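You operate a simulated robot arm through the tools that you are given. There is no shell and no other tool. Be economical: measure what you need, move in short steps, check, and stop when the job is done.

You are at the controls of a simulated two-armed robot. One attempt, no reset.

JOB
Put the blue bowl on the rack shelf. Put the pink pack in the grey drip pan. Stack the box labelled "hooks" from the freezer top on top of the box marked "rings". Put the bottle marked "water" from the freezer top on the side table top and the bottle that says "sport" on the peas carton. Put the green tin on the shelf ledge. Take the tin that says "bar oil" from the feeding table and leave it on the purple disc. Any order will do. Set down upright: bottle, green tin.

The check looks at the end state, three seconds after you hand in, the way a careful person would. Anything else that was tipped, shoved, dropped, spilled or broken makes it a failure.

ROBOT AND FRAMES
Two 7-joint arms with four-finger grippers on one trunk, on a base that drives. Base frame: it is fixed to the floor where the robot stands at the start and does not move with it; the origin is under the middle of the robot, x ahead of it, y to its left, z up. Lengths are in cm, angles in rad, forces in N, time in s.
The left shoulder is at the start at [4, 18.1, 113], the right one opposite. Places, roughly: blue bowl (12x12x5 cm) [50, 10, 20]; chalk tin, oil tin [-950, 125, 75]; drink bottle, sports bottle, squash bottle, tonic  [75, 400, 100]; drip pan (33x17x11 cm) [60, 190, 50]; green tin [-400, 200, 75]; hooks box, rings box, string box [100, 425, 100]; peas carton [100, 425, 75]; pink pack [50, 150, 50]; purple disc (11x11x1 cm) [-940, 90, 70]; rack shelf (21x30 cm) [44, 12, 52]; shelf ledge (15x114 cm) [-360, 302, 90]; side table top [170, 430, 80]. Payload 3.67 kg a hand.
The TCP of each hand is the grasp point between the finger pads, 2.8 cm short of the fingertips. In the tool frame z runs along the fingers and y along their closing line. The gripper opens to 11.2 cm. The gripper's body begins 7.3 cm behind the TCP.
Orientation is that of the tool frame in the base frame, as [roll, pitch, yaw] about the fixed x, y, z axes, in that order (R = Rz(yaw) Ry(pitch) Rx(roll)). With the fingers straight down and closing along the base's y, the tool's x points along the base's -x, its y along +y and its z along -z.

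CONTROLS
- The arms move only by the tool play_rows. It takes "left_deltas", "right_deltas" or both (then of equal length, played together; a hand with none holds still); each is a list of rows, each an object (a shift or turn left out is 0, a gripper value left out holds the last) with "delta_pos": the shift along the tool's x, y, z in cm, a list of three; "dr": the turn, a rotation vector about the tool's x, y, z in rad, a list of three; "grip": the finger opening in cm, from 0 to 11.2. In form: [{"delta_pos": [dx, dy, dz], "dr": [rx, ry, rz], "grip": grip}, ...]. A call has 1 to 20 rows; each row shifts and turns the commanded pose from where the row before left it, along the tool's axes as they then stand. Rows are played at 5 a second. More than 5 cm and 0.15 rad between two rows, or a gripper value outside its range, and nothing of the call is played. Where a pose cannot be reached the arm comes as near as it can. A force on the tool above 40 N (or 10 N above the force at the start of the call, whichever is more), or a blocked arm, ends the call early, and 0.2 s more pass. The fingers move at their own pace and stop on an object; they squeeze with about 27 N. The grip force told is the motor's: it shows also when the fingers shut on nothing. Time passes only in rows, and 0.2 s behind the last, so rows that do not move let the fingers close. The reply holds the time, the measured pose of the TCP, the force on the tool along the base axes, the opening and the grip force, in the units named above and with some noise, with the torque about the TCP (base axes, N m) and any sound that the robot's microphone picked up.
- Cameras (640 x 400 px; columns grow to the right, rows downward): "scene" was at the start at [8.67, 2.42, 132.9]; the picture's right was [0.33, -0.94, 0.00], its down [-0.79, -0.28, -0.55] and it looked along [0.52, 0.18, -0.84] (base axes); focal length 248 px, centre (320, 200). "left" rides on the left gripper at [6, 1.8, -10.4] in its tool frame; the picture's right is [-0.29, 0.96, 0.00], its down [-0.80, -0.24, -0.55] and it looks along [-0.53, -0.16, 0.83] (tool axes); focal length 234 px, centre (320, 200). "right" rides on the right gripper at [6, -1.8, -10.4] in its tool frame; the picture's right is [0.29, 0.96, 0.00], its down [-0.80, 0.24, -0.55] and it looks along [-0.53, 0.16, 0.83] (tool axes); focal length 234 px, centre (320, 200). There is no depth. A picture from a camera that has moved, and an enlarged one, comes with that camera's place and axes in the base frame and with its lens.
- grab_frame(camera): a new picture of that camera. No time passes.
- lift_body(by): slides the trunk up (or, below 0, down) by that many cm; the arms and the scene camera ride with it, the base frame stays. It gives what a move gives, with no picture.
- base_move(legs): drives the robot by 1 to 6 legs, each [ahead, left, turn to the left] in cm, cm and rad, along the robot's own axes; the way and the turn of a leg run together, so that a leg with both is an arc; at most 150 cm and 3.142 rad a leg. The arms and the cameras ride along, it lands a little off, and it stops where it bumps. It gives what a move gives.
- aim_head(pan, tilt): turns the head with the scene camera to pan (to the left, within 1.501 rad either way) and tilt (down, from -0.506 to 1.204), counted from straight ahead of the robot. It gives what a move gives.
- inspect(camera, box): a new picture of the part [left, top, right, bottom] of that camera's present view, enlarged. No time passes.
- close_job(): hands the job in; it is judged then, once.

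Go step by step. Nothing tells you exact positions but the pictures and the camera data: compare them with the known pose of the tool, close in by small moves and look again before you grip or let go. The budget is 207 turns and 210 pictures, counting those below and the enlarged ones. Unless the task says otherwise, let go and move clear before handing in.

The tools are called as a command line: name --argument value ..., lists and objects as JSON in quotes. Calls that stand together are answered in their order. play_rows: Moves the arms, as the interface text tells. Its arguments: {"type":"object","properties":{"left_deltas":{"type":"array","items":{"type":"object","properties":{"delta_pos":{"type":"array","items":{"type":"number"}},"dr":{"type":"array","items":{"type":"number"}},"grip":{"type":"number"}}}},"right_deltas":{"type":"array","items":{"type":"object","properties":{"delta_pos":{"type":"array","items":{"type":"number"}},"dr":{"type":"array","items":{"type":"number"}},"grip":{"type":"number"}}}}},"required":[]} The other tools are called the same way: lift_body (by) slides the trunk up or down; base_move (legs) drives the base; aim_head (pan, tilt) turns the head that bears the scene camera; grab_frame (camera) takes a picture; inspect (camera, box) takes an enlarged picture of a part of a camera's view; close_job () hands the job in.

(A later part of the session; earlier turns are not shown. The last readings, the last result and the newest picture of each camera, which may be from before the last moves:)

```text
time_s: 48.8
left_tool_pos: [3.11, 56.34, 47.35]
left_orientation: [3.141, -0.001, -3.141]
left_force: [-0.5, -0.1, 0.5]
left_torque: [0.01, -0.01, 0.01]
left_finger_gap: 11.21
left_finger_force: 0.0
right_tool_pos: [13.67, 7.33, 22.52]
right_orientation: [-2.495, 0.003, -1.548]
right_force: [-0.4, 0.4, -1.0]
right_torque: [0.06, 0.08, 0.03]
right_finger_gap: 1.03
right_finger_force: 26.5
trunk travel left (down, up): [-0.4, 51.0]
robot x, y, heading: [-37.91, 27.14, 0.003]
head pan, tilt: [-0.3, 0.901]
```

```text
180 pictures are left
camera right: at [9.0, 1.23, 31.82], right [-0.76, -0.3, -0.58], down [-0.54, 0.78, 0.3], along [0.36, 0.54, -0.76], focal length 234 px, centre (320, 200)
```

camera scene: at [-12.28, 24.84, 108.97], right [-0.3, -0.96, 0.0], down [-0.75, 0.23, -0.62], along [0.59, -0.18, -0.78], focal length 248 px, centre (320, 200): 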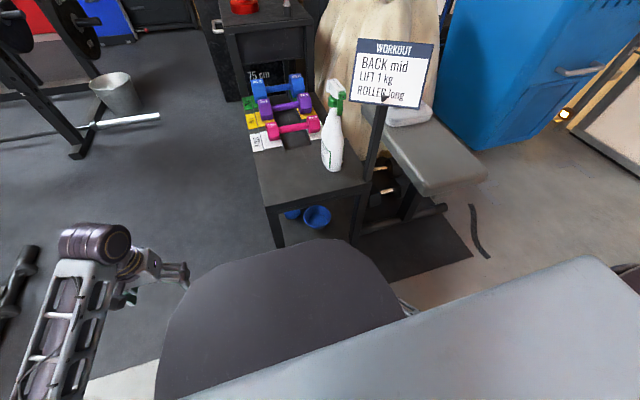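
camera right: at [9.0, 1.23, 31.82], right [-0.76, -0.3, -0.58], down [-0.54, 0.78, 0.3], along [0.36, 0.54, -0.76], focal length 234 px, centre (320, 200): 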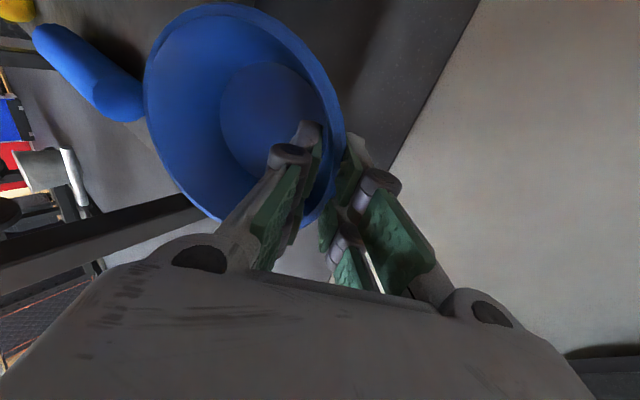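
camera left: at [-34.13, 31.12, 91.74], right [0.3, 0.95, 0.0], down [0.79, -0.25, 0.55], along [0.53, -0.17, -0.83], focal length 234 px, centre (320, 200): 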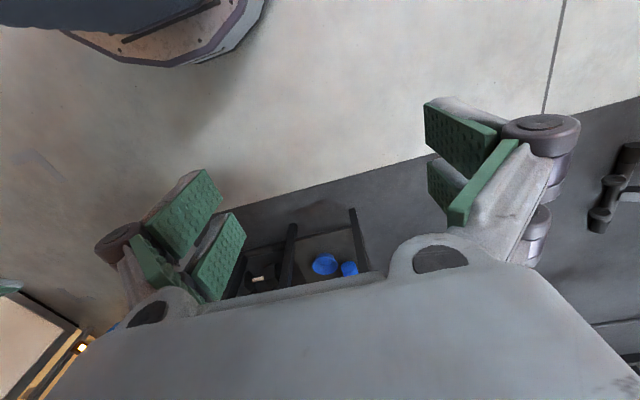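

Bowl is out. I raise the trunk to bring it above the top shelf and look at its tilt.

lift_body --by 40

base_move --legs '[[0, 9.5, 0]]'

aim_head --pan -0.35 --tilt 0.95

grab_frame --camera "scene"

grab_frame --camera "right"

```text
time_s: 52.6
left_tool_pos: [3.03, 56.46, 87.2]
left_orientation: [-3.141, -0.001, -3.142]
left_force: [-0.4, -0.7, 0.4]
left_torque: [-0.03, -0.03, 0.01]
left_finger_gap: 11.2
left_finger_force: 0.1
right_tool_pos: [13.69, 7.31, 62.26]
right_orientation: [-2.495, 0.003, -1.55]
right_force: [-0.2, -0.1, -0.9]
right_torque: [0.02, 0.08, 0.03]
right_finger_gap: 1.06
right_finger_force: 27.1
trunk travel left (down, up): [-40.4, 11.0]
robot x, y, heading: [-38.27, 26.72, 0.001]
head pan, tilt: [-0.3, 0.901]
```

```text
time_s: 53.8
left_tool_pos: [3.07, 65.96, 87.19]
left_orientation: [-3.141, 0.002, -3.139]
left_force: [-0.5, 0.1, -0.5]
left_torque: [0.02, 0.03, -0.04]
left_finger_gap: 11.2
left_finger_force: 0.1
right_tool_pos: [13.8, 16.85, 62.39]
right_orientation: [-2.495, 0.004, -1.546]
right_force: [-0.1, 0.2, 0.1]
right_torque: [0.0, 0.05, -0.01]
right_finger_gap: 1.01
right_finger_force: 26.6
trunk travel left (down, up): [-40.4, 11.0]
robot x, y, heading: [-38.02, 36.39, 0.003]
head pan, tilt: [-0.3, 0.901]
```

```text
time_s: 54.4
left_tool_pos: [3.16, 65.89, 87.16]
left_orientation: [-3.139, 0.0, -3.138]
left_force: [-0.7, -0.1, -0.8]
left_torque: [0.01, 0.01, 0.0]
left_finger_gap: 11.19
left_finger_force: 0.0
right_tool_pos: [13.77, 16.94, 62.31]
right_orientation: [-2.497, 0.005, -1.546]
right_force: [0.1, 0.9, -0.4]
right_torque: [0.0, 0.07, 0.01]
right_finger_gap: 1.04
right_finger_force: 27.3
trunk travel left (down, up): [-40.4, 11.0]
robot x, y, heading: [-38.19, 36.62, 0.002]
head pan, tilt: [-0.351, 0.949]
```

```text
179 pictures are left
camera scene: at [-29.23, 34.21, 148.49], right [-0.34, -0.94, 0.0], down [-0.76, 0.28, -0.58], along [0.55, -0.2, -0.81], focal length 248 px, centre (320, 200)
```

scene: 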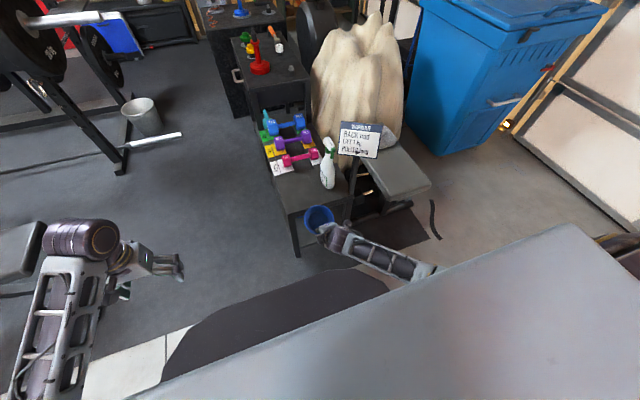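

```text
178 pictures are left
camera right: at [9.03, 10.8, 71.69], right [-0.76, -0.3, -0.58], down [-0.54, 0.78, 0.3], along [0.36, 0.54, -0.76], focal length 234 px, centre (320, 200)
```

right: 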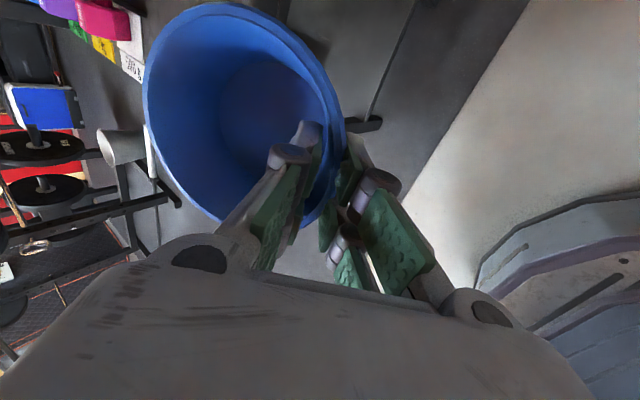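

The bowl hangs tilted about 15°, so I steepen the hand by 0.25 rad to level it, then drive it over the shelf.

play_rows --right_deltas '[{"dr": [-0.125, 0, 0]}, {"dr": [-0.125, 0, 0]}, {"delta_pos": [0, 0, -1.5]}, {"delta_pos": [0, 0, 0]}]'

base_move --legs '[[23, 0, 0]]'

grab_frame --camera "scene"

grab_frame --camera "right"

```text
time_s: 55.4
left_tool_pos: [3.16, 65.89, 87.25]
left_orientation: [3.14, -0.003, -3.139]
left_force: [0.3, 0.8, -0.5]
left_torque: [0.0, -0.02, 0.0]
left_finger_gap: 11.19
left_finger_force: 0.1
right_tool_pos: [13.25, 16.86, 63.64]
right_orientation: [-2.745, 0.004, -1.546]
right_force: [0.2, 0.0, -0.6]
right_torque: [0.01, 0.04, -0.03]
right_finger_gap: 1.03
right_finger_force: 27.3
trunk travel left (down, up): [-40.4, 11.0]
robot x, y, heading: [-38.01, 36.43, 0.002]
head pan, tilt: [-0.351, 0.949]
```

```text
time_s: 57.2
left_tool_pos: [26.14, 65.59, 87.21]
left_orientation: [-3.141, -0.002, 3.139]
left_force: [0.1, 0.4, 0.1]
left_torque: [-0.01, 0.05, -0.01]
left_finger_gap: 11.18
left_finger_force: 0.1
right_tool_pos: [36.01, 16.7, 63.67]
right_orientation: [-2.745, 0.004, -1.553]
right_force: [0.6, 0.5, -1.1]
right_torque: [0.03, 0.06, 0.02]
right_finger_gap: 1.06
right_finger_force: 26.5
trunk travel left (down, up): [-40.4, 11.0]
robot x, y, heading: [-15.21, 36.49, -0.006]
head pan, tilt: [-0.351, 0.949]
```

```text
177 pictures are left
camera scene: at [-6.32, 34.04, 148.49], right [-0.35, -0.94, 0.0], down [-0.76, 0.28, -0.58], along [0.55, -0.2, -0.81], focal length 248 px, centre (320, 200)
```

scene: 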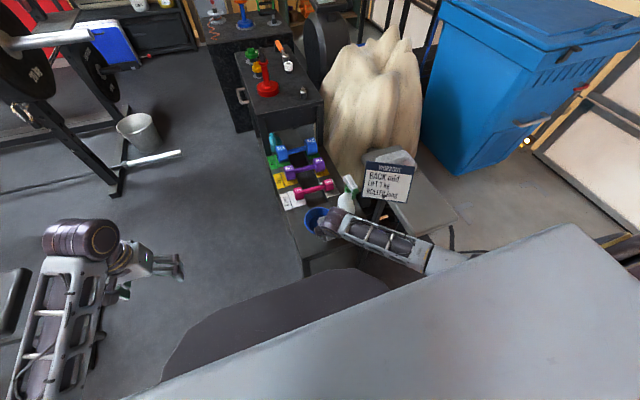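

```text
176 pictures are left
camera right: at [33.68, 10.57, 73.94], right [-0.88, -0.3, -0.37], down [-0.45, 0.79, 0.42], along [0.16, 0.54, -0.83], focal length 234 px, centre (320, 200)
```

right: 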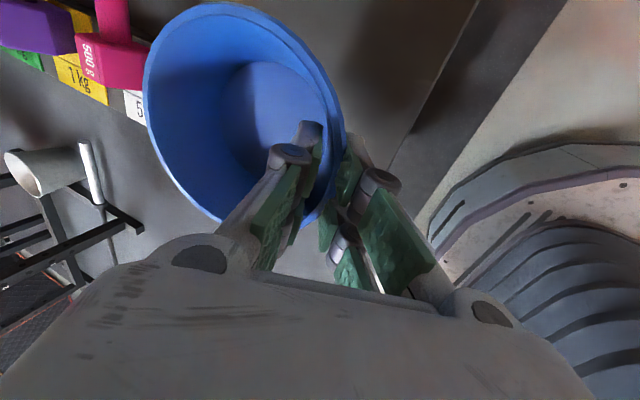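

The bowl is over the shelf, clear of the spray bottle. I lower it slowly, watching the force.

play_rows --right_deltas '[{"delta_pos": [0, 0.39, 0.92]}, {"delta_pos": [0, 0.39, 0.92]}, {"delta_pos": [0, 0.39, 0.92]}, {"delta_pos": [0, 0.39, 0.92]}, {"delta_pos": [0, 0.39, 0.92]}, {"delta_pos": [0, 0.2, 0.46]}, {"delta_pos": [0, 0, 0]}]'

inspect --camera "scene" --box '[260, 150, 420, 280]'

```text
time_s: 58.8
left_tool_pos: [26.14, 65.82, 87.3]
left_orientation: [3.141, 0.0, 3.139]
left_force: [0.2, -0.6, 0.3]
left_torque: [-0.03, 0.02, 0.02]
left_finger_gap: 11.2
left_finger_force: 0.0
right_tool_pos: [35.93, 16.74, 58.31]
right_orientation: [-2.747, 0.003, -1.552]
right_force: [0.2, -0.8, -1.1]
right_torque: [-0.03, 0.08, -0.03]
right_finger_gap: 1.05
right_finger_force: 27.0
trunk travel left (down, up): [-40.4, 11.0]
robot x, y, heading: [-14.97, 36.7, -0.007]
head pan, tilt: [-0.351, 0.949]
```

```text
3.08 times, centred on (340, 215) of scene
camera zoom: at [-6.34, 34.04, 148.49], right [-0.35, -0.94, 0.0], down [-0.76, 0.28, -0.58], along [0.55, -0.2, -0.81], focal length 762 px, centre (258, 154)
```

zoom: 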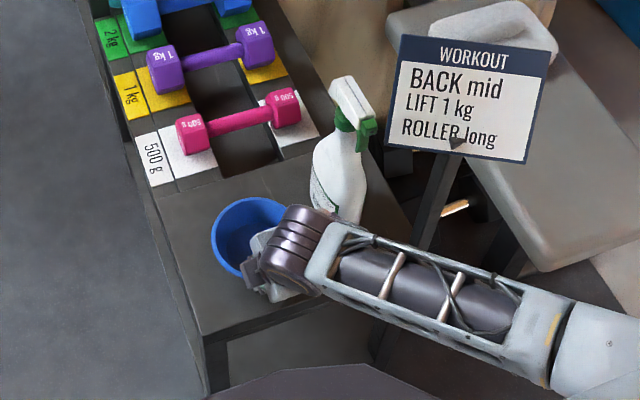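

Clear all round. I lower on in small steps until contact.

play_rows --right_deltas '[{"delta_pos": [0, 0.2, 0.46]}, {"delta_pos": [0, 0.2, 0.46]}, {"delta_pos": [0, 0.2, 0.46]}, {"delta_pos": [0, 0, 0]}]'

grab_frame --camera "right"

inspect --camera "scene" --box '[260, 150, 420, 280]'

```text
time_s: 59.8
left_tool_pos: [26.06, 65.73, 87.31]
left_orientation: [3.141, 0.001, 3.14]
left_force: [-0.2, 0.2, 0.6]
left_torque: [0.0, 0.0, 0.01]
left_finger_gap: 11.2
left_finger_force: 0.1
right_tool_pos: [36.04, 16.68, 56.62]
right_orientation: [-2.746, 0.002, -1.551]
right_force: [-0.6, -0.3, 3.0]
right_torque: [-0.05, 0.02, -0.01]
right_finger_gap: 1.05
right_finger_force: 27.9
trunk travel left (down, up): [-40.4, 11.0]
robot x, y, heading: [-15.32, 36.18, -0.0]
head pan, tilt: [-0.351, 0.949]
```

```text
174 pictures are left
camera right: at [33.68, 10.65, 67.04], right [-0.88, -0.3, -0.37], down [-0.45, 0.79, 0.42], along [0.16, 0.54, -0.83], focal length 234 px, centre (320, 200)
```

right: 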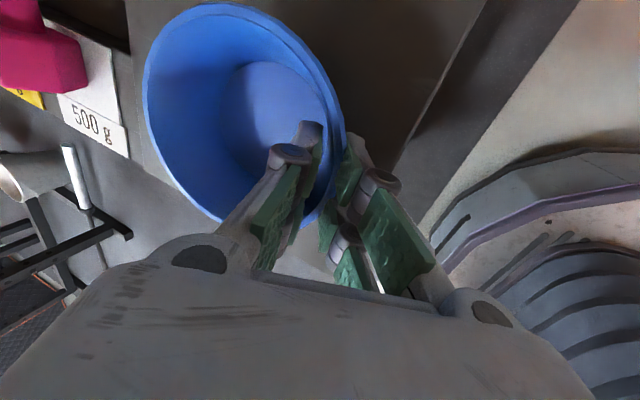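

```text
3.08 times, centred on (340, 215) of scene
camera zoom: at [-6.39, 34.05, 148.5], right [-0.35, -0.94, 0.0], down [-0.76, 0.28, -0.58], along [0.55, -0.2, -0.81], focal length 762 px, centre (258, 154)
```

zoom: 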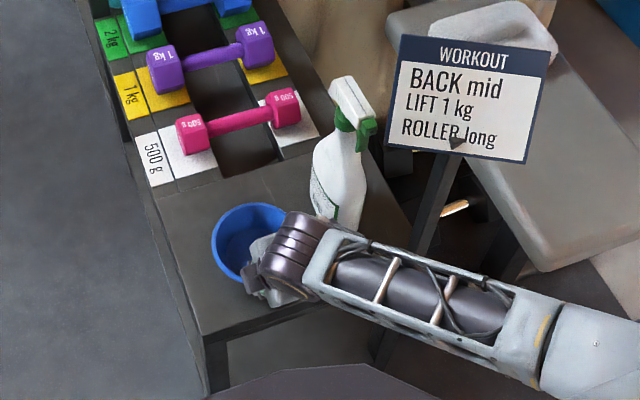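

Contact at z≈56.6 as predicted. I open a little and draw the hand back out along the finger axis.

play_rows --right_deltas '[{"grip": 2}, {"grip": 3}, {"grip": 3}, {"delta_pos": [0, 0, -1]}, {"delta_pos": [0, 0, -1]}, {"delta_pos": [0, 0, -1.5]}, {"delta_pos": [0, 0, -1.5]}, {"delta_pos": [0, 0, -2]}, {"delta_pos": [0, 0, -2]}, {"delta_pos": [0, 0, -2]}]'

grab_frame --camera "right"

```text
time_s: 62.0
left_tool_pos: [26.15, 65.66, 87.27]
left_orientation: [-3.142, -0.001, 3.137]
left_force: [0.6, 0.5, 0.1]
left_torque: [0.0, 0.02, -0.02]
left_finger_gap: 11.21
left_finger_force: 0.0
right_tool_pos: [31.69, 16.45, 66.84]
right_orientation: [-2.744, 0.004, -1.552]
right_force: [-0.4, -0.2, -0.1]
right_torque: [-0.02, -0.01, -0.02]
right_finger_gap: 3.0
right_finger_force: 0.0
trunk travel left (down, up): [-40.4, 11.0]
robot x, y, heading: [-15.26, 36.57, -0.0]
head pan, tilt: [-0.351, 0.949]
```

```text
172 pictures are left
camera right: at [29.4, 10.43, 77.18], right [-0.88, -0.3, -0.37], down [-0.45, 0.79, 0.42], along [0.16, 0.54, -0.83], focal length 234 px, centre (320, 200)
```

right: 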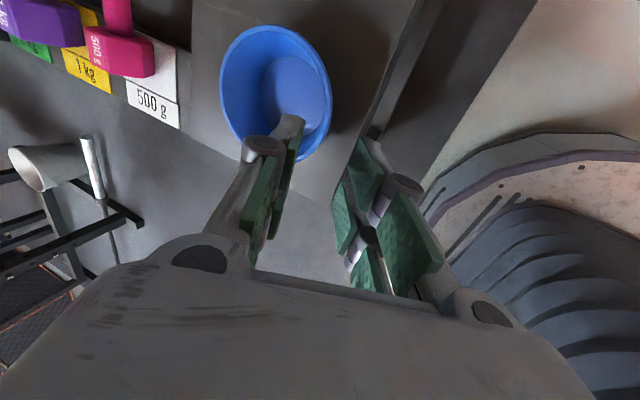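

Bowl is set on the rack shelf. I back off, turn left to face the bench area and look.

base_move --legs '[[-45, 0, 0], [0, 0, 1.571]]'

aim_head --pan -0.6 --tilt 0.6

grab_frame --camera "scene"

```text
time_s: 69.0
left_tool_pos: [-89.68, 78.0, 87.14]
left_orientation: [-3.141, 0.0, -1.573]
left_force: [-0.9, -0.4, -0.6]
left_torque: [-0.02, 0.01, 0.0]
left_finger_gap: 11.18
left_finger_force: 0.0
right_tool_pos: [-40.51, 83.67, 66.85]
right_orientation: [-2.745, 0.003, 0.021]
right_force: [0.2, 0.5, 0.6]
right_torque: [0.02, -0.03, 0.0]
right_finger_gap: 3.01
right_finger_force: 0.1
trunk travel left (down, up): [-40.4, 11.0]
robot x, y, heading: [-60.23, 36.33, 1.57]
head pan, tilt: [-0.351, 0.949]
```

```text
time_s: 69.8
left_tool_pos: [-89.55, 78.04, 87.2]
left_orientation: [-3.141, 0.0, -1.574]
left_force: [-0.1, 0.7, -0.4]
left_torque: [-0.03, 0.02, 0.0]
left_finger_gap: 11.21
left_finger_force: 0.0
right_tool_pos: [-40.55, 83.65, 66.78]
right_orientation: [-2.744, 0.004, 0.02]
right_force: [-0.4, -0.3, 0.4]
right_torque: [0.02, 0.02, 0.01]
right_finger_gap: 2.97
right_finger_force: 0.0
trunk travel left (down, up): [-40.4, 11.0]
robot x, y, heading: [-60.35, 36.33, 1.569]
head pan, tilt: [-0.6, 0.6]
```

```text
171 pictures are left
camera scene: at [-55.37, 46.08, 151.33], right [0.83, -0.56, 0.0], down [-0.32, -0.47, -0.82], along [0.47, 0.68, -0.57], focal length 248 px, centre (320, 200)
```

scene: 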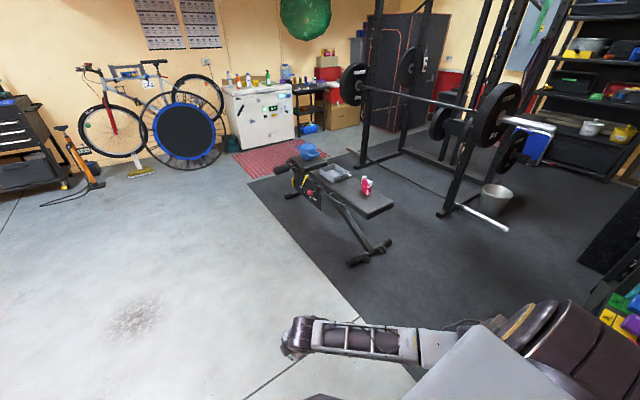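

The pink pack is near (66,160) and the drip pan near (61,195) on a bench running along y. I'll approach from the bench's left (−x) side, facing +x.

base_move --legs '[[130, 0, 0], [0, 0, -1.571], [45, 0, 0]]'

aim_head --pan 0.0 --tilt 0.8

grab_frame --camera "scene"

```text
time_s: 83.1
left_tool_pos: [24.97, 196.91, 87.24]
left_orientation: [3.141, -0.002, -3.115]
left_force: [-0.1, -1.0, -0.5]
left_torque: [0.02, 0.03, -0.02]
left_finger_gap: 11.19
left_finger_force: 0.0
right_tool_pos: [32.06, 147.79, 66.9]
right_orientation: [-2.746, 0.003, -1.522]
right_force: [-0.1, 0.8, 0.2]
right_torque: [0.01, 0.01, 0.01]
right_finger_gap: 3.02
right_finger_force: 0.1
trunk travel left (down, up): [-40.4, 11.0]
robot x, y, heading: [-15.46, 166.46, 0.026]
head pan, tilt: [-0.6, 0.6]
```

```text
time_s: 84.1
left_tool_pos: [25.15, 196.93, 87.19]
left_orientation: [3.141, 0.0, -3.116]
left_force: [0.2, 0.5, 0.1]
left_torque: [0.0, 0.0, 0.0]
left_finger_gap: 11.2
left_finger_force: 0.0
right_tool_pos: [32.07, 147.91, 67.0]
right_orientation: [-2.747, 0.004, -1.521]
right_force: [0.0, 0.5, 0.6]
right_torque: [0.0, -0.02, 0.0]
right_finger_gap: 2.99
right_finger_force: 0.1
trunk travel left (down, up): [-40.4, 11.0]
robot x, y, heading: [-15.47, 166.55, 0.026]
head pan, tilt: [0.0, 0.799]
```

```text
170 pictures are left
camera scene: at [-5.31, 166.81, 149.65], right [0.03, -1.0, 0.0], down [-0.72, -0.02, -0.7], along [0.7, 0.02, -0.72], focal length 248 px, centre (320, 200)
```

scene: 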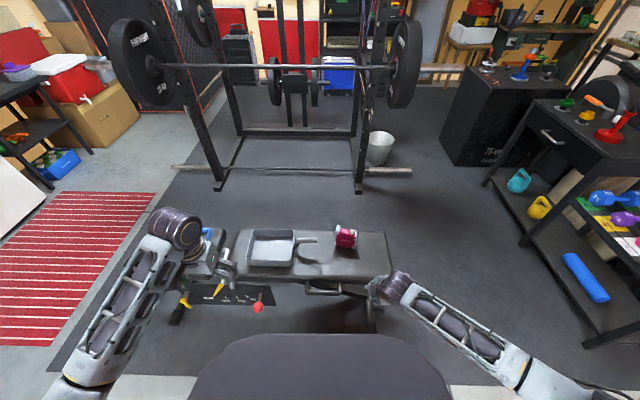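

Good view: pack near (67,156), pan near (60,191). I zoom in for details.

inspect --camera "scene" --box '[220, 200, 400, 312]'

grab_frame --camera "left"

```text
3.56 times, centred on (310, 256) of scene
camera zoom: at [-5.31, 166.81, 149.65], right [0.03, -1.0, 0.0], down [-0.72, -0.02, -0.7], along [0.7, 0.02, -0.72], focal length 880 px, centre (356, 1)
```

zoom: 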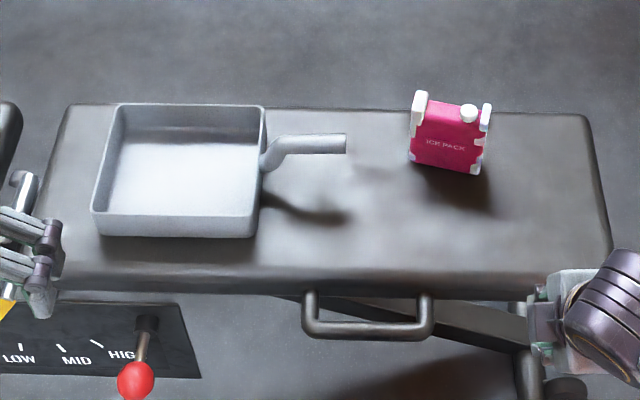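

```text
168 pictures are left
camera left: at [19.01, 198.5, 97.76], right [0.26, 0.96, 0.0], down [0.8, -0.22, 0.55], along [0.53, -0.15, -0.83], focal length 234 px, centre (320, 200)
```

left: 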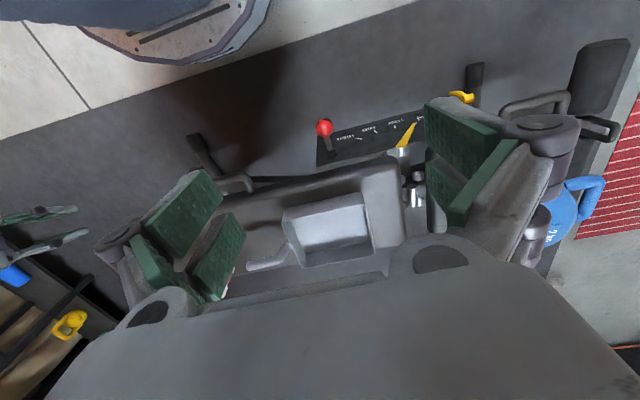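

The ice pack stands upright, and a lever and handles stick out on this side of the bench. The far side is free and closer to the objects, so I'll drive around the bench's end and face it from +x.

base_move --legs '[[0, -88, -0.026], [145, 0, 0], [0, 0, 3.14]]'

base_move --legs '[[0, -85, 0]]'

aim_head --pan 0.0 --tilt 0.9

grab_frame --camera "scene"

```text
time_s: 94.1
left_tool_pos: [143.27, 105.07, 87.24]
left_orientation: [3.139, -0.023, 3.121]
left_force: [-0.9, 0.7, 0.5]
left_torque: [-0.01, -0.01, -0.01]
left_finger_gap: 11.2
left_finger_force: 0.1
right_tool_pos: [148.69, 55.58, 66.74]
right_orientation: [-2.745, 0.003, -1.57]
right_force: [-0.4, 0.7, 0.1]
right_torque: [-0.04, -0.01, 0.0]
right_finger_gap: 2.99
right_finger_force: 0.0
trunk travel left (down, up): [-40.4, 11.0]
robot x, y, heading: [102.0, 76.3, -0.019]
head pan, tilt: [0.0, 0.799]
stopped in leg 2: the force on the tool passed its limit at 213 N (the readings are from after the stop); the commanded pose is now the measured one
```

```text
time_s: 96.0
left_tool_pos: [142.65, 85.01, 87.33]
left_orientation: [3.133, -0.027, 3.124]
left_force: [-0.2, -0.4, 0.0]
left_torque: [0.14, -0.07, 0.03]
left_finger_gap: 11.2
left_finger_force: 0.0
right_tool_pos: [148.36, 36.52, 66.95]
right_orientation: [-2.742, 0.017, -1.561]
right_force: [0.9, -0.4, 0.4]
right_torque: [0.08, 0.02, 0.01]
right_finger_gap: 3.0
right_finger_force: 0.1
trunk travel left (down, up): [-40.4, 11.0]
robot x, y, heading: [101.53, 57.44, -0.017]
head pan, tilt: [0.0, 0.799]
stopped in leg 1: the force on the tool passed its limit at 69 N (the readings are from after the stop); the commanded pose is now the measured one
```

```text
time_s: 96.7
left_tool_pos: [142.67, 85.72, 87.07]
left_orientation: [3.14, -0.024, 3.125]
left_force: [0.9, -0.3, -0.2]
left_torque: [-0.04, 0.01, 0.04]
left_finger_gap: 11.19
left_finger_force: 0.1
right_tool_pos: [148.34, 37.11, 67.1]
right_orientation: [-2.741, 0.01, -1.562]
right_force: [0.9, 0.5, -1.3]
right_torque: [0.03, 0.01, -0.02]
right_finger_gap: 3.01
right_finger_force: 0.0
trunk travel left (down, up): [-40.4, 11.0]
robot x, y, heading: [101.79, 57.62, -0.022]
head pan, tilt: [0.0, 0.901]
```

```text
167 pictures are left
camera scene: at [111.36, 57.29, 148.85], right [-0.02, -1.0, 0.0], down [-0.78, 0.02, -0.62], along [0.62, -0.01, -0.78], focal length 248 px, centre (320, 200)
```

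scene: 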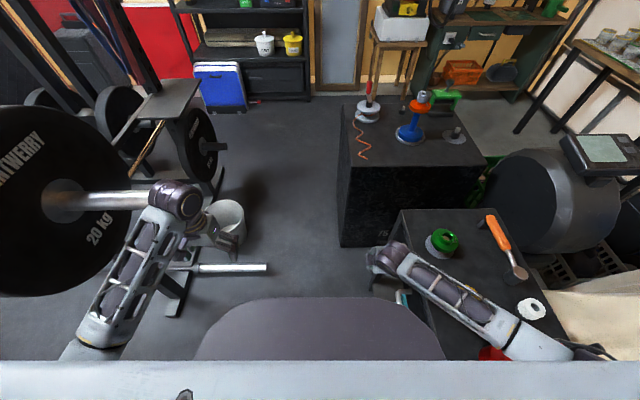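

I bumped: the left hand touched the barbell end and then the right hand touched the small black table. I check closely for anything disturbed.

inspect --camera "scene" --box '[330, 180, 570, 370]'

grab_frame --camera "right"

inspect --camera "scene" --box '[0, 80, 280, 300]'

grab_frame --camera "left"

```text
2.11 times, centred on (450, 275) of scene
camera zoom: at [111.36, 57.29, 148.85], right [-0.02, -1.0, 0.0], down [-0.78, 0.02, -0.62], along [0.62, -0.01, -0.78], focal length 521 px, centre (46, 42)
```

zoom: 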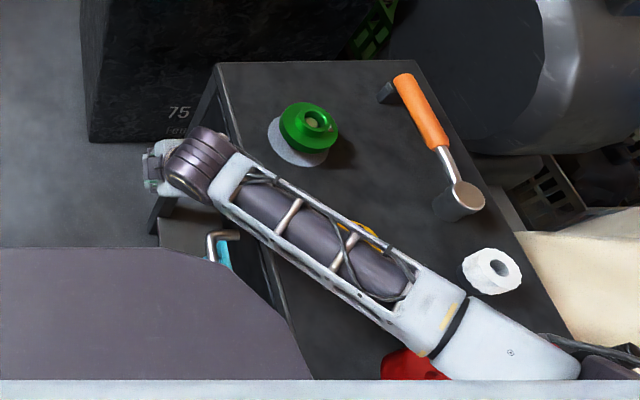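

```text
165 pictures are left
camera right: at [145.98, 31.02, 77.34], right [-0.88, -0.29, -0.38], down [-0.44, 0.79, 0.43], along [0.17, 0.54, -0.82], focal length 234 px, centre (320, 200)
```

right: 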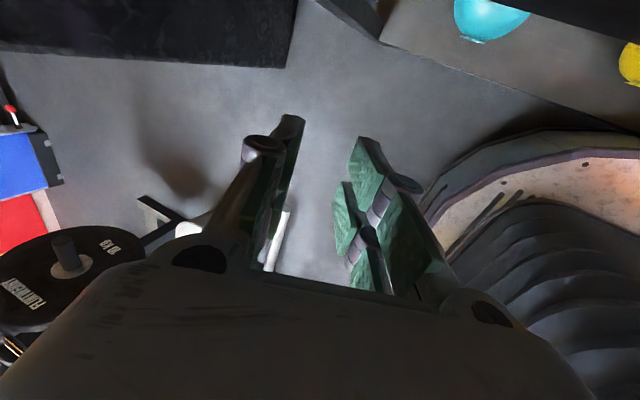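

```text
1.82 times, centred on (140, 190) of scene
camera zoom: at [111.36, 57.29, 148.85], right [-0.02, -1.0, 0.0], down [-0.78, 0.02, -0.62], along [0.62, -0.01, -0.78], focal length 450 px, centre (647, 218)
```

zoom: 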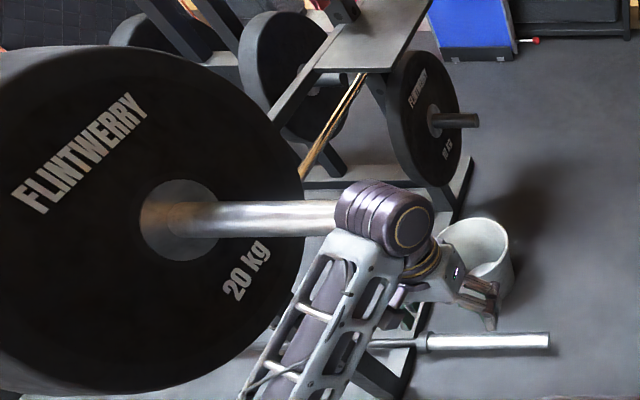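

```text
163 pictures are left
camera left: at [137.01, 87.63, 97.83], right [0.3, 0.95, -0.01], down [0.81, -0.26, 0.53], along [0.51, -0.17, -0.85], focal length 234 px, centre (320, 200)
```

left: 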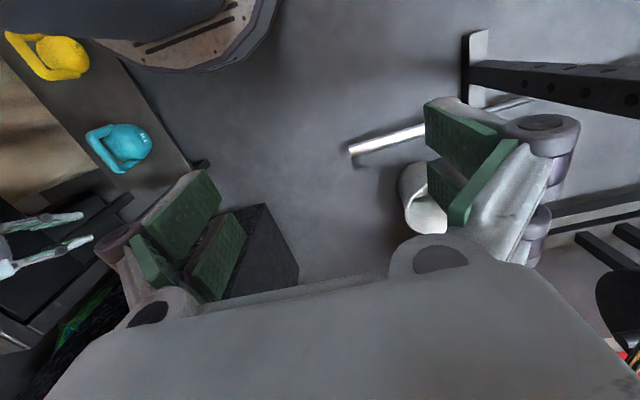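

Nothing looks displaced. I retrace the way (left, then back) and will use the −x side of the bench with the left hand instead.

base_move --legs '[[-4, 16, 0.02]]'

base_move --legs '[[-110, 0, 0]]'

grab_frame --camera "scene"

```text
time_s: 98.2
left_tool_pos: [138.26, 103.01, 87.24]
left_orientation: [3.138, -0.026, -3.138]
left_force: [0.7, 0.2, 0.8]
left_torque: [-0.01, 0.03, -0.05]
left_finger_gap: 11.2
left_finger_force: 0.1
right_tool_pos: [144.91, 54.24, 67.11]
right_orientation: [-2.742, 0.009, -1.542]
right_force: [0.5, 0.4, 0.2]
right_torque: [-0.02, -0.01, 0.02]
right_finger_gap: 2.99
right_finger_force: 0.1
trunk travel left (down, up): [-40.4, 11.0]
robot x, y, heading: [97.88, 73.75, 0.004]
head pan, tilt: [0.0, 0.901]
```

```text
time_s: 104.0
left_tool_pos: [28.59, 102.99, 87.27]
left_orientation: [3.137, -0.026, 3.131]
left_force: [0.2, -0.1, 0.0]
left_torque: [0.0, -0.02, -0.03]
left_finger_gap: 11.19
left_finger_force: 0.0
right_tool_pos: [34.63, 54.21, 67.13]
right_orientation: [-2.742, 0.012, -1.556]
right_force: [0.5, -0.3, -0.6]
right_torque: [-0.01, 0.02, -0.03]
right_finger_gap: 3.02
right_finger_force: 0.1
trunk travel left (down, up): [-40.4, 11.0]
robot x, y, heading: [-12.08, 74.05, -0.017]
head pan, tilt: [0.0, 0.901]
```

```text
162 pictures are left
camera scene: at [-2.56, 74.26, 148.86], right [-0.01, -1.0, 0.0], down [-0.78, 0.01, -0.62], along [0.62, -0.01, -0.78], focal length 248 px, centre (320, 200)
```

scene: 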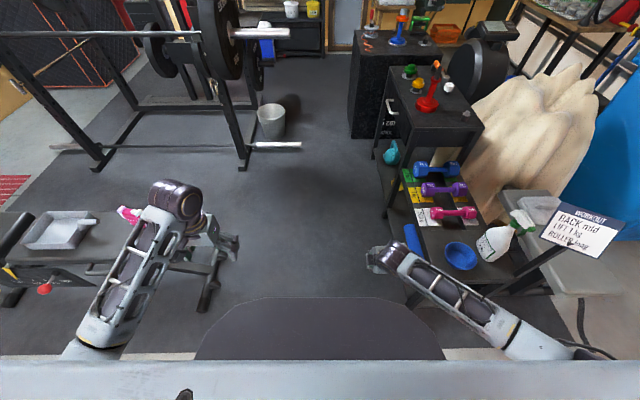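

Back in the open, and the bowl and everything else stand as they were. I move beside the bench and twist the left hand a quarter turn.

base_move --legs '[[0, 76, 0.017]]'

play_rows --left_deltas '[{"dr": [0, 0, 0.131]}, {"dr": [0, 0, 0.131]}, {"dr": [0, 0, 0.131]}, {"dr": [0, 0, 0.131]}, {"dr": [0, 0, 0.131]}, {"dr": [0, 0, 0.131]}, {"dr": [0, 0, 0.131]}, {"dr": [0, 0, 0.131]}, {"dr": [0, 0, 0.131]}, {"dr": [0, 0, 0.131]}, {"dr": [0, 0, 0.131]}, {"dr": [0, 0, 0.131]}, {"dr": [-0.131, 0, 0]}, {"dr": [-0.131, 0, 0]}, {"dr": [-0.131, 0, 0]}, {"dr": [0, 0, 0]}]'

grab_frame --camera "scene"

grab_frame --camera "left"

```text
time_s: 108.3
left_tool_pos: [27.85, 181.69, 87.23]
left_orientation: [3.14, -0.027, -3.124]
left_force: [-0.7, 0.0, 0.0]
left_torque: [-0.04, 0.0, 0.0]
left_finger_gap: 11.2
left_finger_force: 0.0
right_tool_pos: [35.07, 133.04, 67.17]
right_orientation: [-2.743, 0.01, -1.527]
right_force: [0.2, 0.4, 0.1]
right_torque: [0.02, 0.0, -0.01]
right_finger_gap: 3.02
right_finger_force: 0.2
trunk travel left (down, up): [-40.4, 11.0]
robot x, y, heading: [-12.21, 151.94, 0.014]
head pan, tilt: [0.0, 0.901]
```

```text
time_s: 111.7
left_tool_pos: [27.74, 181.72, 87.27]
left_orientation: [2.773, -0.002, 1.584]
left_force: [-1.0, -0.6, 0.6]
left_torque: [0.0, -0.02, 0.02]
left_finger_gap: 11.2
left_finger_force: 0.1
right_tool_pos: [35.12, 132.94, 67.11]
right_orientation: [-2.743, 0.011, -1.529]
right_force: [0.3, -0.9, 0.1]
right_torque: [-0.01, 0.0, -0.02]
right_finger_gap: 3.04
right_finger_force: 0.0
trunk travel left (down, up): [-40.4, 11.0]
robot x, y, heading: [-11.97, 151.73, 0.016]
head pan, tilt: [0.0, 0.901]
```

```text
161 pictures are left
camera scene: at [-2.55, 152.04, 148.85], right [0.01, -1.0, 0.0], down [-0.78, -0.01, -0.62], along [0.62, 0.01, -0.78], focal length 248 px, centre (320, 200)
```

scene: 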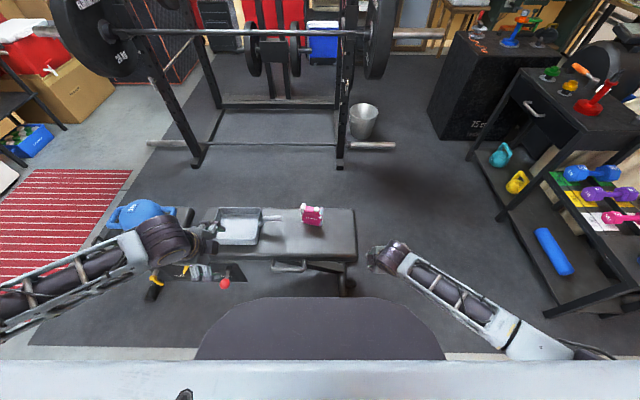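

```text
160 pictures are left
camera left: at [25.59, 187.48, 97.7], right [0.9, -0.28, 0.34], down [-0.41, -0.8, 0.43], along [0.16, -0.53, -0.84], focal length 234 px, centre (320, 200)
```

left: 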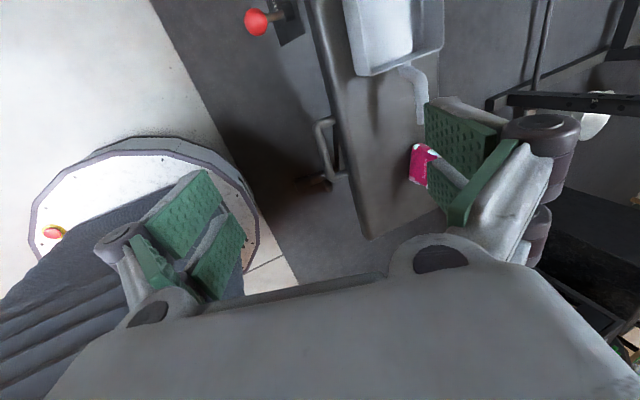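

Pack ≈ (65,156), lever ball ≈ (35,194,46). I bring the left hand over in front of the pack's line and tuck the right hand away from the bench.

play_rows --left_deltas '[{"delta_pos": [-3.7, 1.6, 0.6]}, {"delta_pos": [-3.7, 1.6, 0.6]}, {"delta_pos": [-3.7, 1.6, 0.6]}, {"delta_pos": [-3.7, 1.6, 0.6]}, {"delta_pos": [-3.7, 1.6, 0.6]}, {"delta_pos": [-3.7, 1.6, 0.6]}, {"delta_pos": [-3.7, 1.6, 0.6]}, {"delta_pos": [0, 0, 0]}]' --right_deltas '[{"delta_pos": [1.4, 1.3, -2.1]}, {"delta_pos": [1.4, 1.3, -2.1]}, {"delta_pos": [1.4, 1.3, -2.1]}, {"delta_pos": [1.4, 1.3, -2.1]}, {"delta_pos": [1.4, 1.3, -2.1]}, {"delta_pos": [1.4, 1.3, -2.1]}, {"delta_pos": [1.4, 1.3, -2.1]}, {"delta_pos": [0, 0, 0]}]'

base_move --legs '[[11, 0, 0]]'

lift_body --by -22

grab_frame --camera "left"

grab_frame --camera "scene"

```text
time_s: 113.5
left_tool_pos: [40.03, 155.98, 87.36]
left_orientation: [2.771, -0.001, 1.584]
left_force: [0.7, 0.1, 0.7]
left_torque: [-0.01, 0.0, -0.01]
left_finger_gap: 11.2
left_finger_force: 0.1
right_tool_pos: [21.21, 122.77, 77.13]
right_orientation: [-2.743, 0.01, -1.526]
right_force: [0.2, 0.6, 0.9]
right_torque: [0.01, -0.03, 0.0]
right_finger_gap: 2.99
right_finger_force: 0.0
trunk travel left (down, up): [-40.4, 11.0]
robot x, y, heading: [-12.34, 151.52, 0.016]
head pan, tilt: [0.0, 0.901]
```

```text
time_s: 114.7
left_tool_pos: [51.03, 155.96, 87.33]
left_orientation: [2.774, -0.004, 1.584]
left_force: [0.6, -0.6, 0.1]
left_torque: [0.0, -0.01, -0.02]
left_finger_gap: 11.21
left_finger_force: 0.0
right_tool_pos: [32.34, 122.87, 77.1]
right_orientation: [-2.741, 0.011, -1.528]
right_force: [-0.2, 0.2, 0.1]
right_torque: [-0.03, 0.03, -0.01]
right_finger_gap: 3.01
right_finger_force: 0.0
trunk travel left (down, up): [-40.4, 11.0]
robot x, y, heading: [-1.23, 152.03, 0.018]
head pan, tilt: [0.0, 0.901]
```

```text
time_s: 117.0
left_tool_pos: [51.22, 156.05, 65.43]
left_orientation: [2.774, -0.004, 1.585]
left_force: [0.2, -0.2, -0.5]
left_torque: [0.0, -0.02, -0.01]
left_finger_gap: 11.22
left_finger_force: 0.0
right_tool_pos: [32.16, 122.85, 55.21]
right_orientation: [-2.742, 0.011, -1.529]
right_force: [0.4, -0.1, 0.4]
right_torque: [-0.01, 0.0, 0.02]
right_finger_gap: 2.99
right_finger_force: 0.2
trunk travel left (down, up): [-18.4, 33.0]
robot x, y, heading: [-1.01, 151.89, 0.01]
head pan, tilt: [0.0, 0.901]
```

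```text
159 pictures are left
camera left: at [48.95, 161.91, 75.87], right [0.9, -0.28, 0.34], down [-0.41, -0.8, 0.43], along [0.16, -0.53, -0.84], focal length 234 px, centre (320, 200)
```

left: 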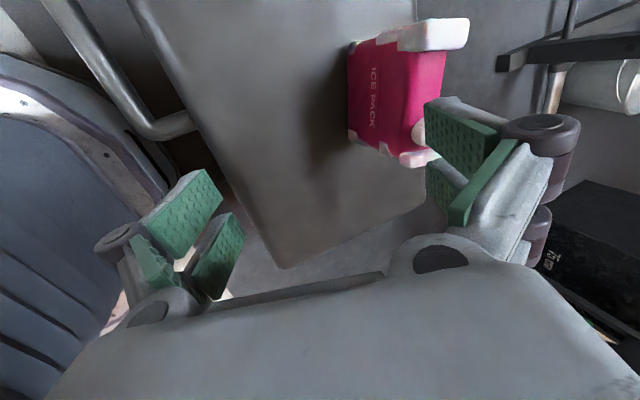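

```text
158 pictures are left
camera scene: at [8.44, 152.19, 126.95], right [0.01, -1.0, 0.0], down [-0.78, -0.01, -0.62], along [0.62, 0.01, -0.78], focal length 248 px, centre (320, 200)
```

scene: 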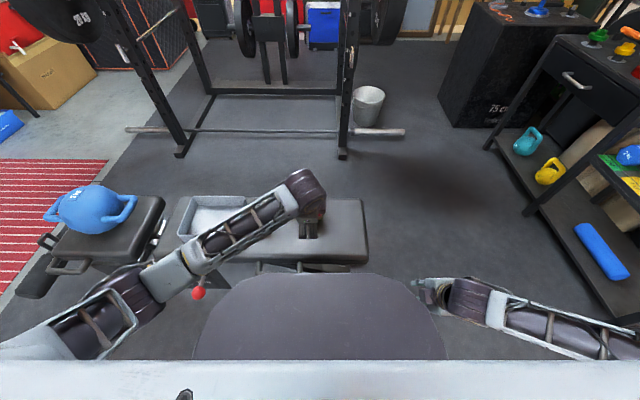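

Pack: front face x≈63, thickness ~4, top z≈56, turned about 11°. I make the hand vertical, yaw it to match, and move above it at a safe height.

play_rows --left_deltas '[{"dr": [0.123, 0, 0]}, {"dr": [0.123, 0, 0]}, {"dr": [0.122, 0, 0]}, {"dr": [0, 0, 0.1]}, {"dr": [0, 0, 0.1]}, {"delta_pos": [0.64, 3.4, 0]}, {"delta_pos": [0.64, 3.4, 0]}, {"delta_pos": [0.64, 3.4, 0]}, {"delta_pos": [0.64, 3.4, 0]}, {"delta_pos": [0, 0, 0]}]'

grab_frame --camera "left"

```text
time_s: 119.2
left_tool_pos: [64.93, 156.06, 65.45]
left_orientation: [-3.141, -0.003, 1.384]
left_force: [-0.2, 0.4, -0.7]
left_torque: [0.01, 0.02, 0.0]
left_finger_gap: 11.22
left_finger_force: 0.0
right_tool_pos: [32.17, 122.82, 55.14]
right_orientation: [-2.741, 0.011, -1.528]
right_force: [0.3, 0.1, -0.3]
right_torque: [-0.02, 0.01, 0.01]
right_finger_gap: 2.97
right_finger_force: 0.0
trunk travel left (down, up): [-18.4, 33.0]
robot x, y, heading: [-1.38, 151.98, 0.013]
head pan, tilt: [0.0, 0.901]
```

```text
157 pictures are left
camera left: at [67.75, 161.56, 75.89], right [0.89, -0.46, 0.0], down [-0.38, -0.74, 0.55], along [-0.26, -0.49, -0.83], focal length 234 px, centre (320, 200)
```

left: 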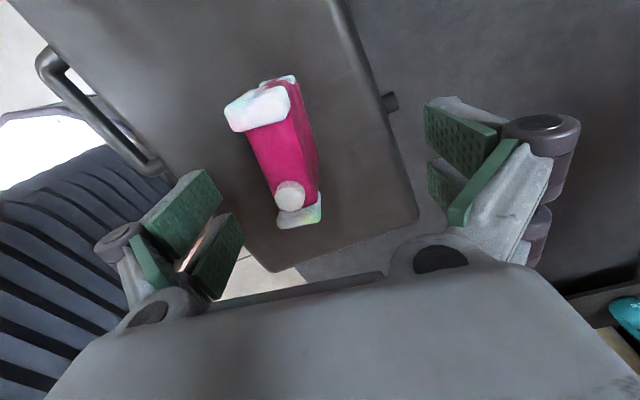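

Reach is fine. I zoom to measure the pack's offset from the finger mid-line.

inspect --camera "left" --box '[180, 50, 440, 250]'

```text
2.00 times, centred on (310, 150) of left
camera zoom: at [67.75, 161.56, 75.89], right [0.89, -0.46, 0.0], down [-0.38, -0.74, 0.55], along [-0.26, -0.49, -0.83], focal length 468 px, centre (340, 300)
```

zoom: 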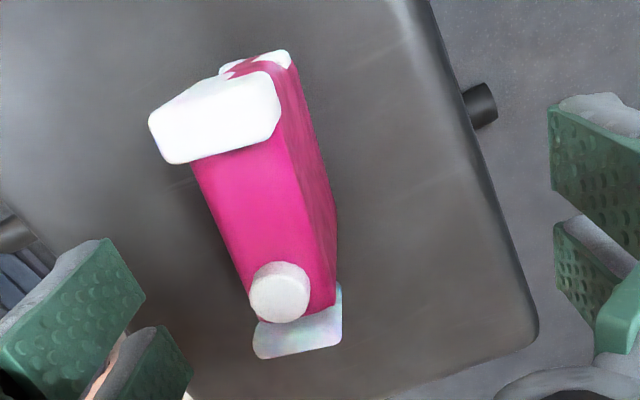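

Triangulating the cap gives a taller pack: top z≈59, centre near x≈61.5. I shift the hand back 3.3 cm and look again.

play_rows --left_deltas '[{"delta_pos": [0, -1.7, 0]}, {"delta_pos": [0, -1.7, 0]}, {"delta_pos": [0, 0, 0]}]'

inspect --camera "left" --box '[180, 50, 500, 270]'

```text
time_s: 120.0
left_tool_pos: [61.4, 156.65, 65.38]
left_orientation: [-3.139, -0.004, 1.384]
left_force: [0.7, 0.4, 0.2]
left_torque: [0.0, 0.01, 0.03]
left_finger_gap: 11.21
left_finger_force: 0.0
right_tool_pos: [32.21, 122.79, 55.18]
right_orientation: [-2.743, 0.009, -1.528]
right_force: [-0.2, -0.5, 0.1]
right_torque: [0.02, -0.02, -0.01]
right_finger_gap: 2.99
right_finger_force: 0.0
trunk travel left (down, up): [-18.4, 33.0]
robot x, y, heading: [-1.48, 152.13, 0.012]
head pan, tilt: [0.0, 0.901]
```

```text
1.82 times, centred on (340, 160) of left
camera zoom: at [64.36, 162.2, 75.91], right [0.89, -0.46, 0.0], down [-0.38, -0.74, 0.55], along [-0.26, -0.49, -0.83], focal length 426 px, centre (284, 273)
```

zoom: 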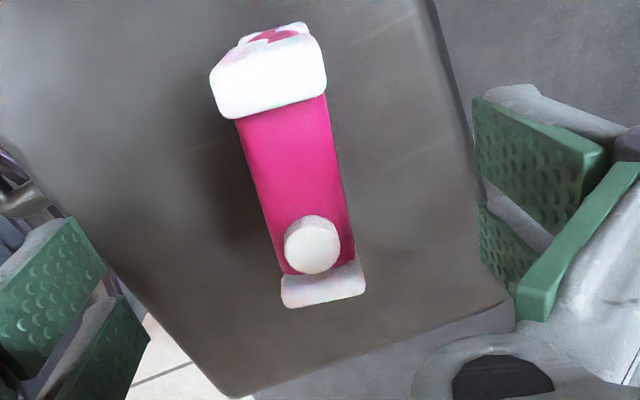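

Nicely centred (0.4 cm to correct). I go down around the pack and close.

play_rows --left_deltas '[{"delta_pos": [0, 0.37, 2]}, {"delta_pos": [0, 0, 2]}, {"delta_pos": [0, 0, 2]}, {"delta_pos": [0, 0, 2]}, {"delta_pos": [0, 0, 2]}, {"delta_pos": [0, 0, 0]}, {"grip": 8}, {"grip": 6}, {"grip": 4}, {"grip": 3}, {"grip": 2}, {"grip": 2}]'

grab_frame --camera "left"

```text
time_s: 122.6
left_tool_pos: [61.8, 156.65, 55.47]
left_orientation: [-3.14, -0.001, 1.384]
left_force: [0.3, -0.3, 0.9]
left_torque: [0.01, -0.04, 0.06]
left_finger_gap: 3.38
left_finger_force: 27.1
right_tool_pos: [32.34, 122.74, 55.09]
right_orientation: [-2.742, 0.009, -1.528]
right_force: [0.1, 0.0, -0.9]
right_torque: [0.01, -0.02, 0.01]
right_finger_gap: 3.03
right_finger_force: 0.2
trunk travel left (down, up): [-18.4, 33.0]
robot x, y, heading: [-1.12, 152.0, 0.016]
head pan, tilt: [0.0, 0.901]
```

```text
154 pictures are left
camera left: at [64.67, 162.03, 65.99], right [0.89, -0.46, 0.0], down [-0.38, -0.74, 0.55], along [-0.26, -0.49, -0.83], focal length 234 px, centre (320, 200)
```

left: 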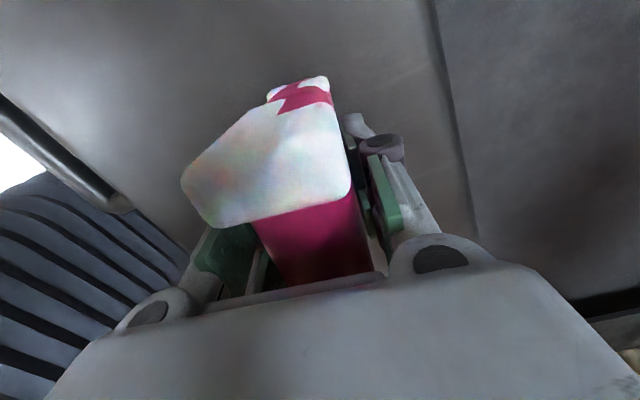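

Held firmly. I lift with the trunk and carry it over toward the pan.

lift_body --by 13

play_rows --left_deltas '[{"delta_pos": [3, -0.75, 0]}, {"delta_pos": [3, -0.75, 0]}, {"delta_pos": [3, -0.75, 0]}, {"delta_pos": [3, -0.75, 0]}, {"delta_pos": [3, -0.75, 0]}, {"delta_pos": [3, -0.75, 0]}, {"delta_pos": [3, -0.75, 0]}, {"delta_pos": [3, -0.75, 0]}, {"delta_pos": [3, -0.75, 0]}, {"delta_pos": [3, -0.75, 0]}, {"delta_pos": [3, -0.75, 0]}, {"delta_pos": [0, 0, 0]}]'

grab_frame --camera "left"

aim_head --pan 0.4 --tilt 0.9

grab_frame --camera "scene"

```text
time_s: 124.2
left_tool_pos: [61.75, 156.47, 68.32]
left_orientation: [-3.14, -0.002, 1.386]
left_force: [0.4, -1.1, -2.6]
left_torque: [-0.03, 0.02, -0.04]
left_finger_gap: 3.4
left_finger_force: 27.1
right_tool_pos: [32.2, 122.8, 68.0]
right_orientation: [-2.743, 0.011, -1.529]
right_force: [0.2, 0.6, -0.1]
right_torque: [-0.02, -0.03, -0.01]
right_finger_gap: 3.02
right_finger_force: 0.0
trunk travel left (down, up): [-31.4, 20.0]
robot x, y, heading: [-0.76, 151.94, 0.013]
head pan, tilt: [0.0, 0.901]
```

```text
time_s: 126.8
left_tool_pos: [59.96, 190.45, 68.62]
left_orientation: [-3.139, -0.002, 1.385]
left_force: [1.1, 0.1, -2.7]
left_torque: [0.0, 0.02, 0.0]
left_finger_gap: 3.38
left_finger_force: 26.8
right_tool_pos: [32.29, 122.7, 68.1]
right_orientation: [-2.744, 0.009, -1.528]
right_force: [-0.1, -0.4, 0.2]
right_torque: [0.0, -0.01, 0.0]
right_finger_gap: 2.98
right_finger_force: 0.1
trunk travel left (down, up): [-31.4, 20.0]
robot x, y, heading: [-1.1, 152.52, 0.015]
head pan, tilt: [0.0, 0.901]
```

```text
153 pictures are left
camera left: at [62.77, 195.99, 79.02], right [0.89, -0.46, 0.0], down [-0.38, -0.74, 0.55], along [-0.26, -0.49, -0.83], focal length 234 px, centre (320, 200)
```

left: 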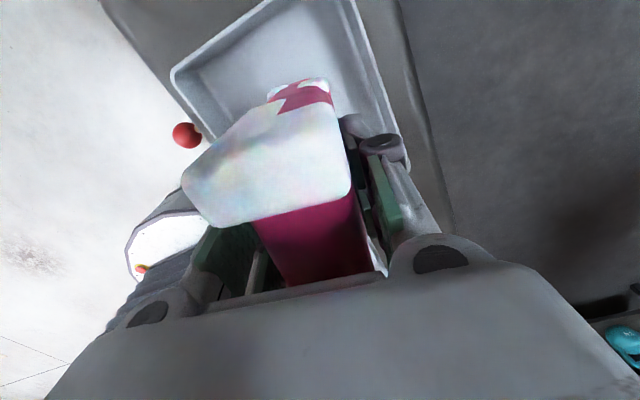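

```text
time_s: 127.7
left_tool_pos: [59.81, 190.56, 68.55]
left_orientation: [-3.14, -0.002, 1.385]
left_force: [-0.7, -0.1, -3.2]
left_torque: [0.03, 0.0, 0.0]
left_finger_gap: 3.39
left_finger_force: 26.4
right_tool_pos: [32.3, 122.77, 68.15]
right_orientation: [-2.745, 0.01, -1.529]
right_force: [0.4, 0.2, 0.0]
right_torque: [-0.01, -0.02, -0.02]
right_finger_gap: 3.02
right_finger_force: 0.0
trunk travel left (down, up): [-31.4, 20.0]
robot x, y, heading: [-1.08, 151.7, 0.014]
head pan, tilt: [0.4, 0.901]
```

```text
152 pictures are left
camera scene: at [7.85, 155.13, 139.84], right [0.4, -0.92, 0.0], down [-0.72, -0.32, -0.62], along [0.57, 0.25, -0.78], focal length 248 px, centre (320, 200)
```

scene: 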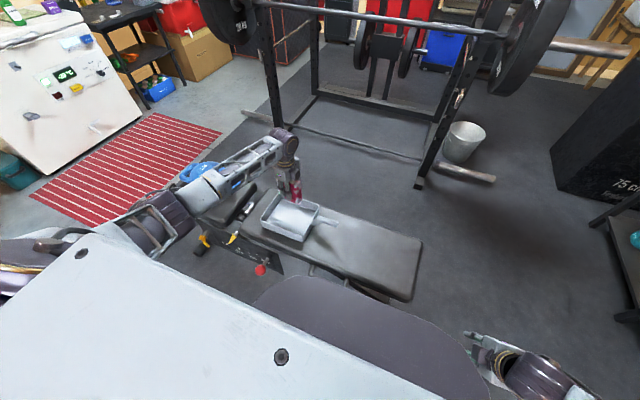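

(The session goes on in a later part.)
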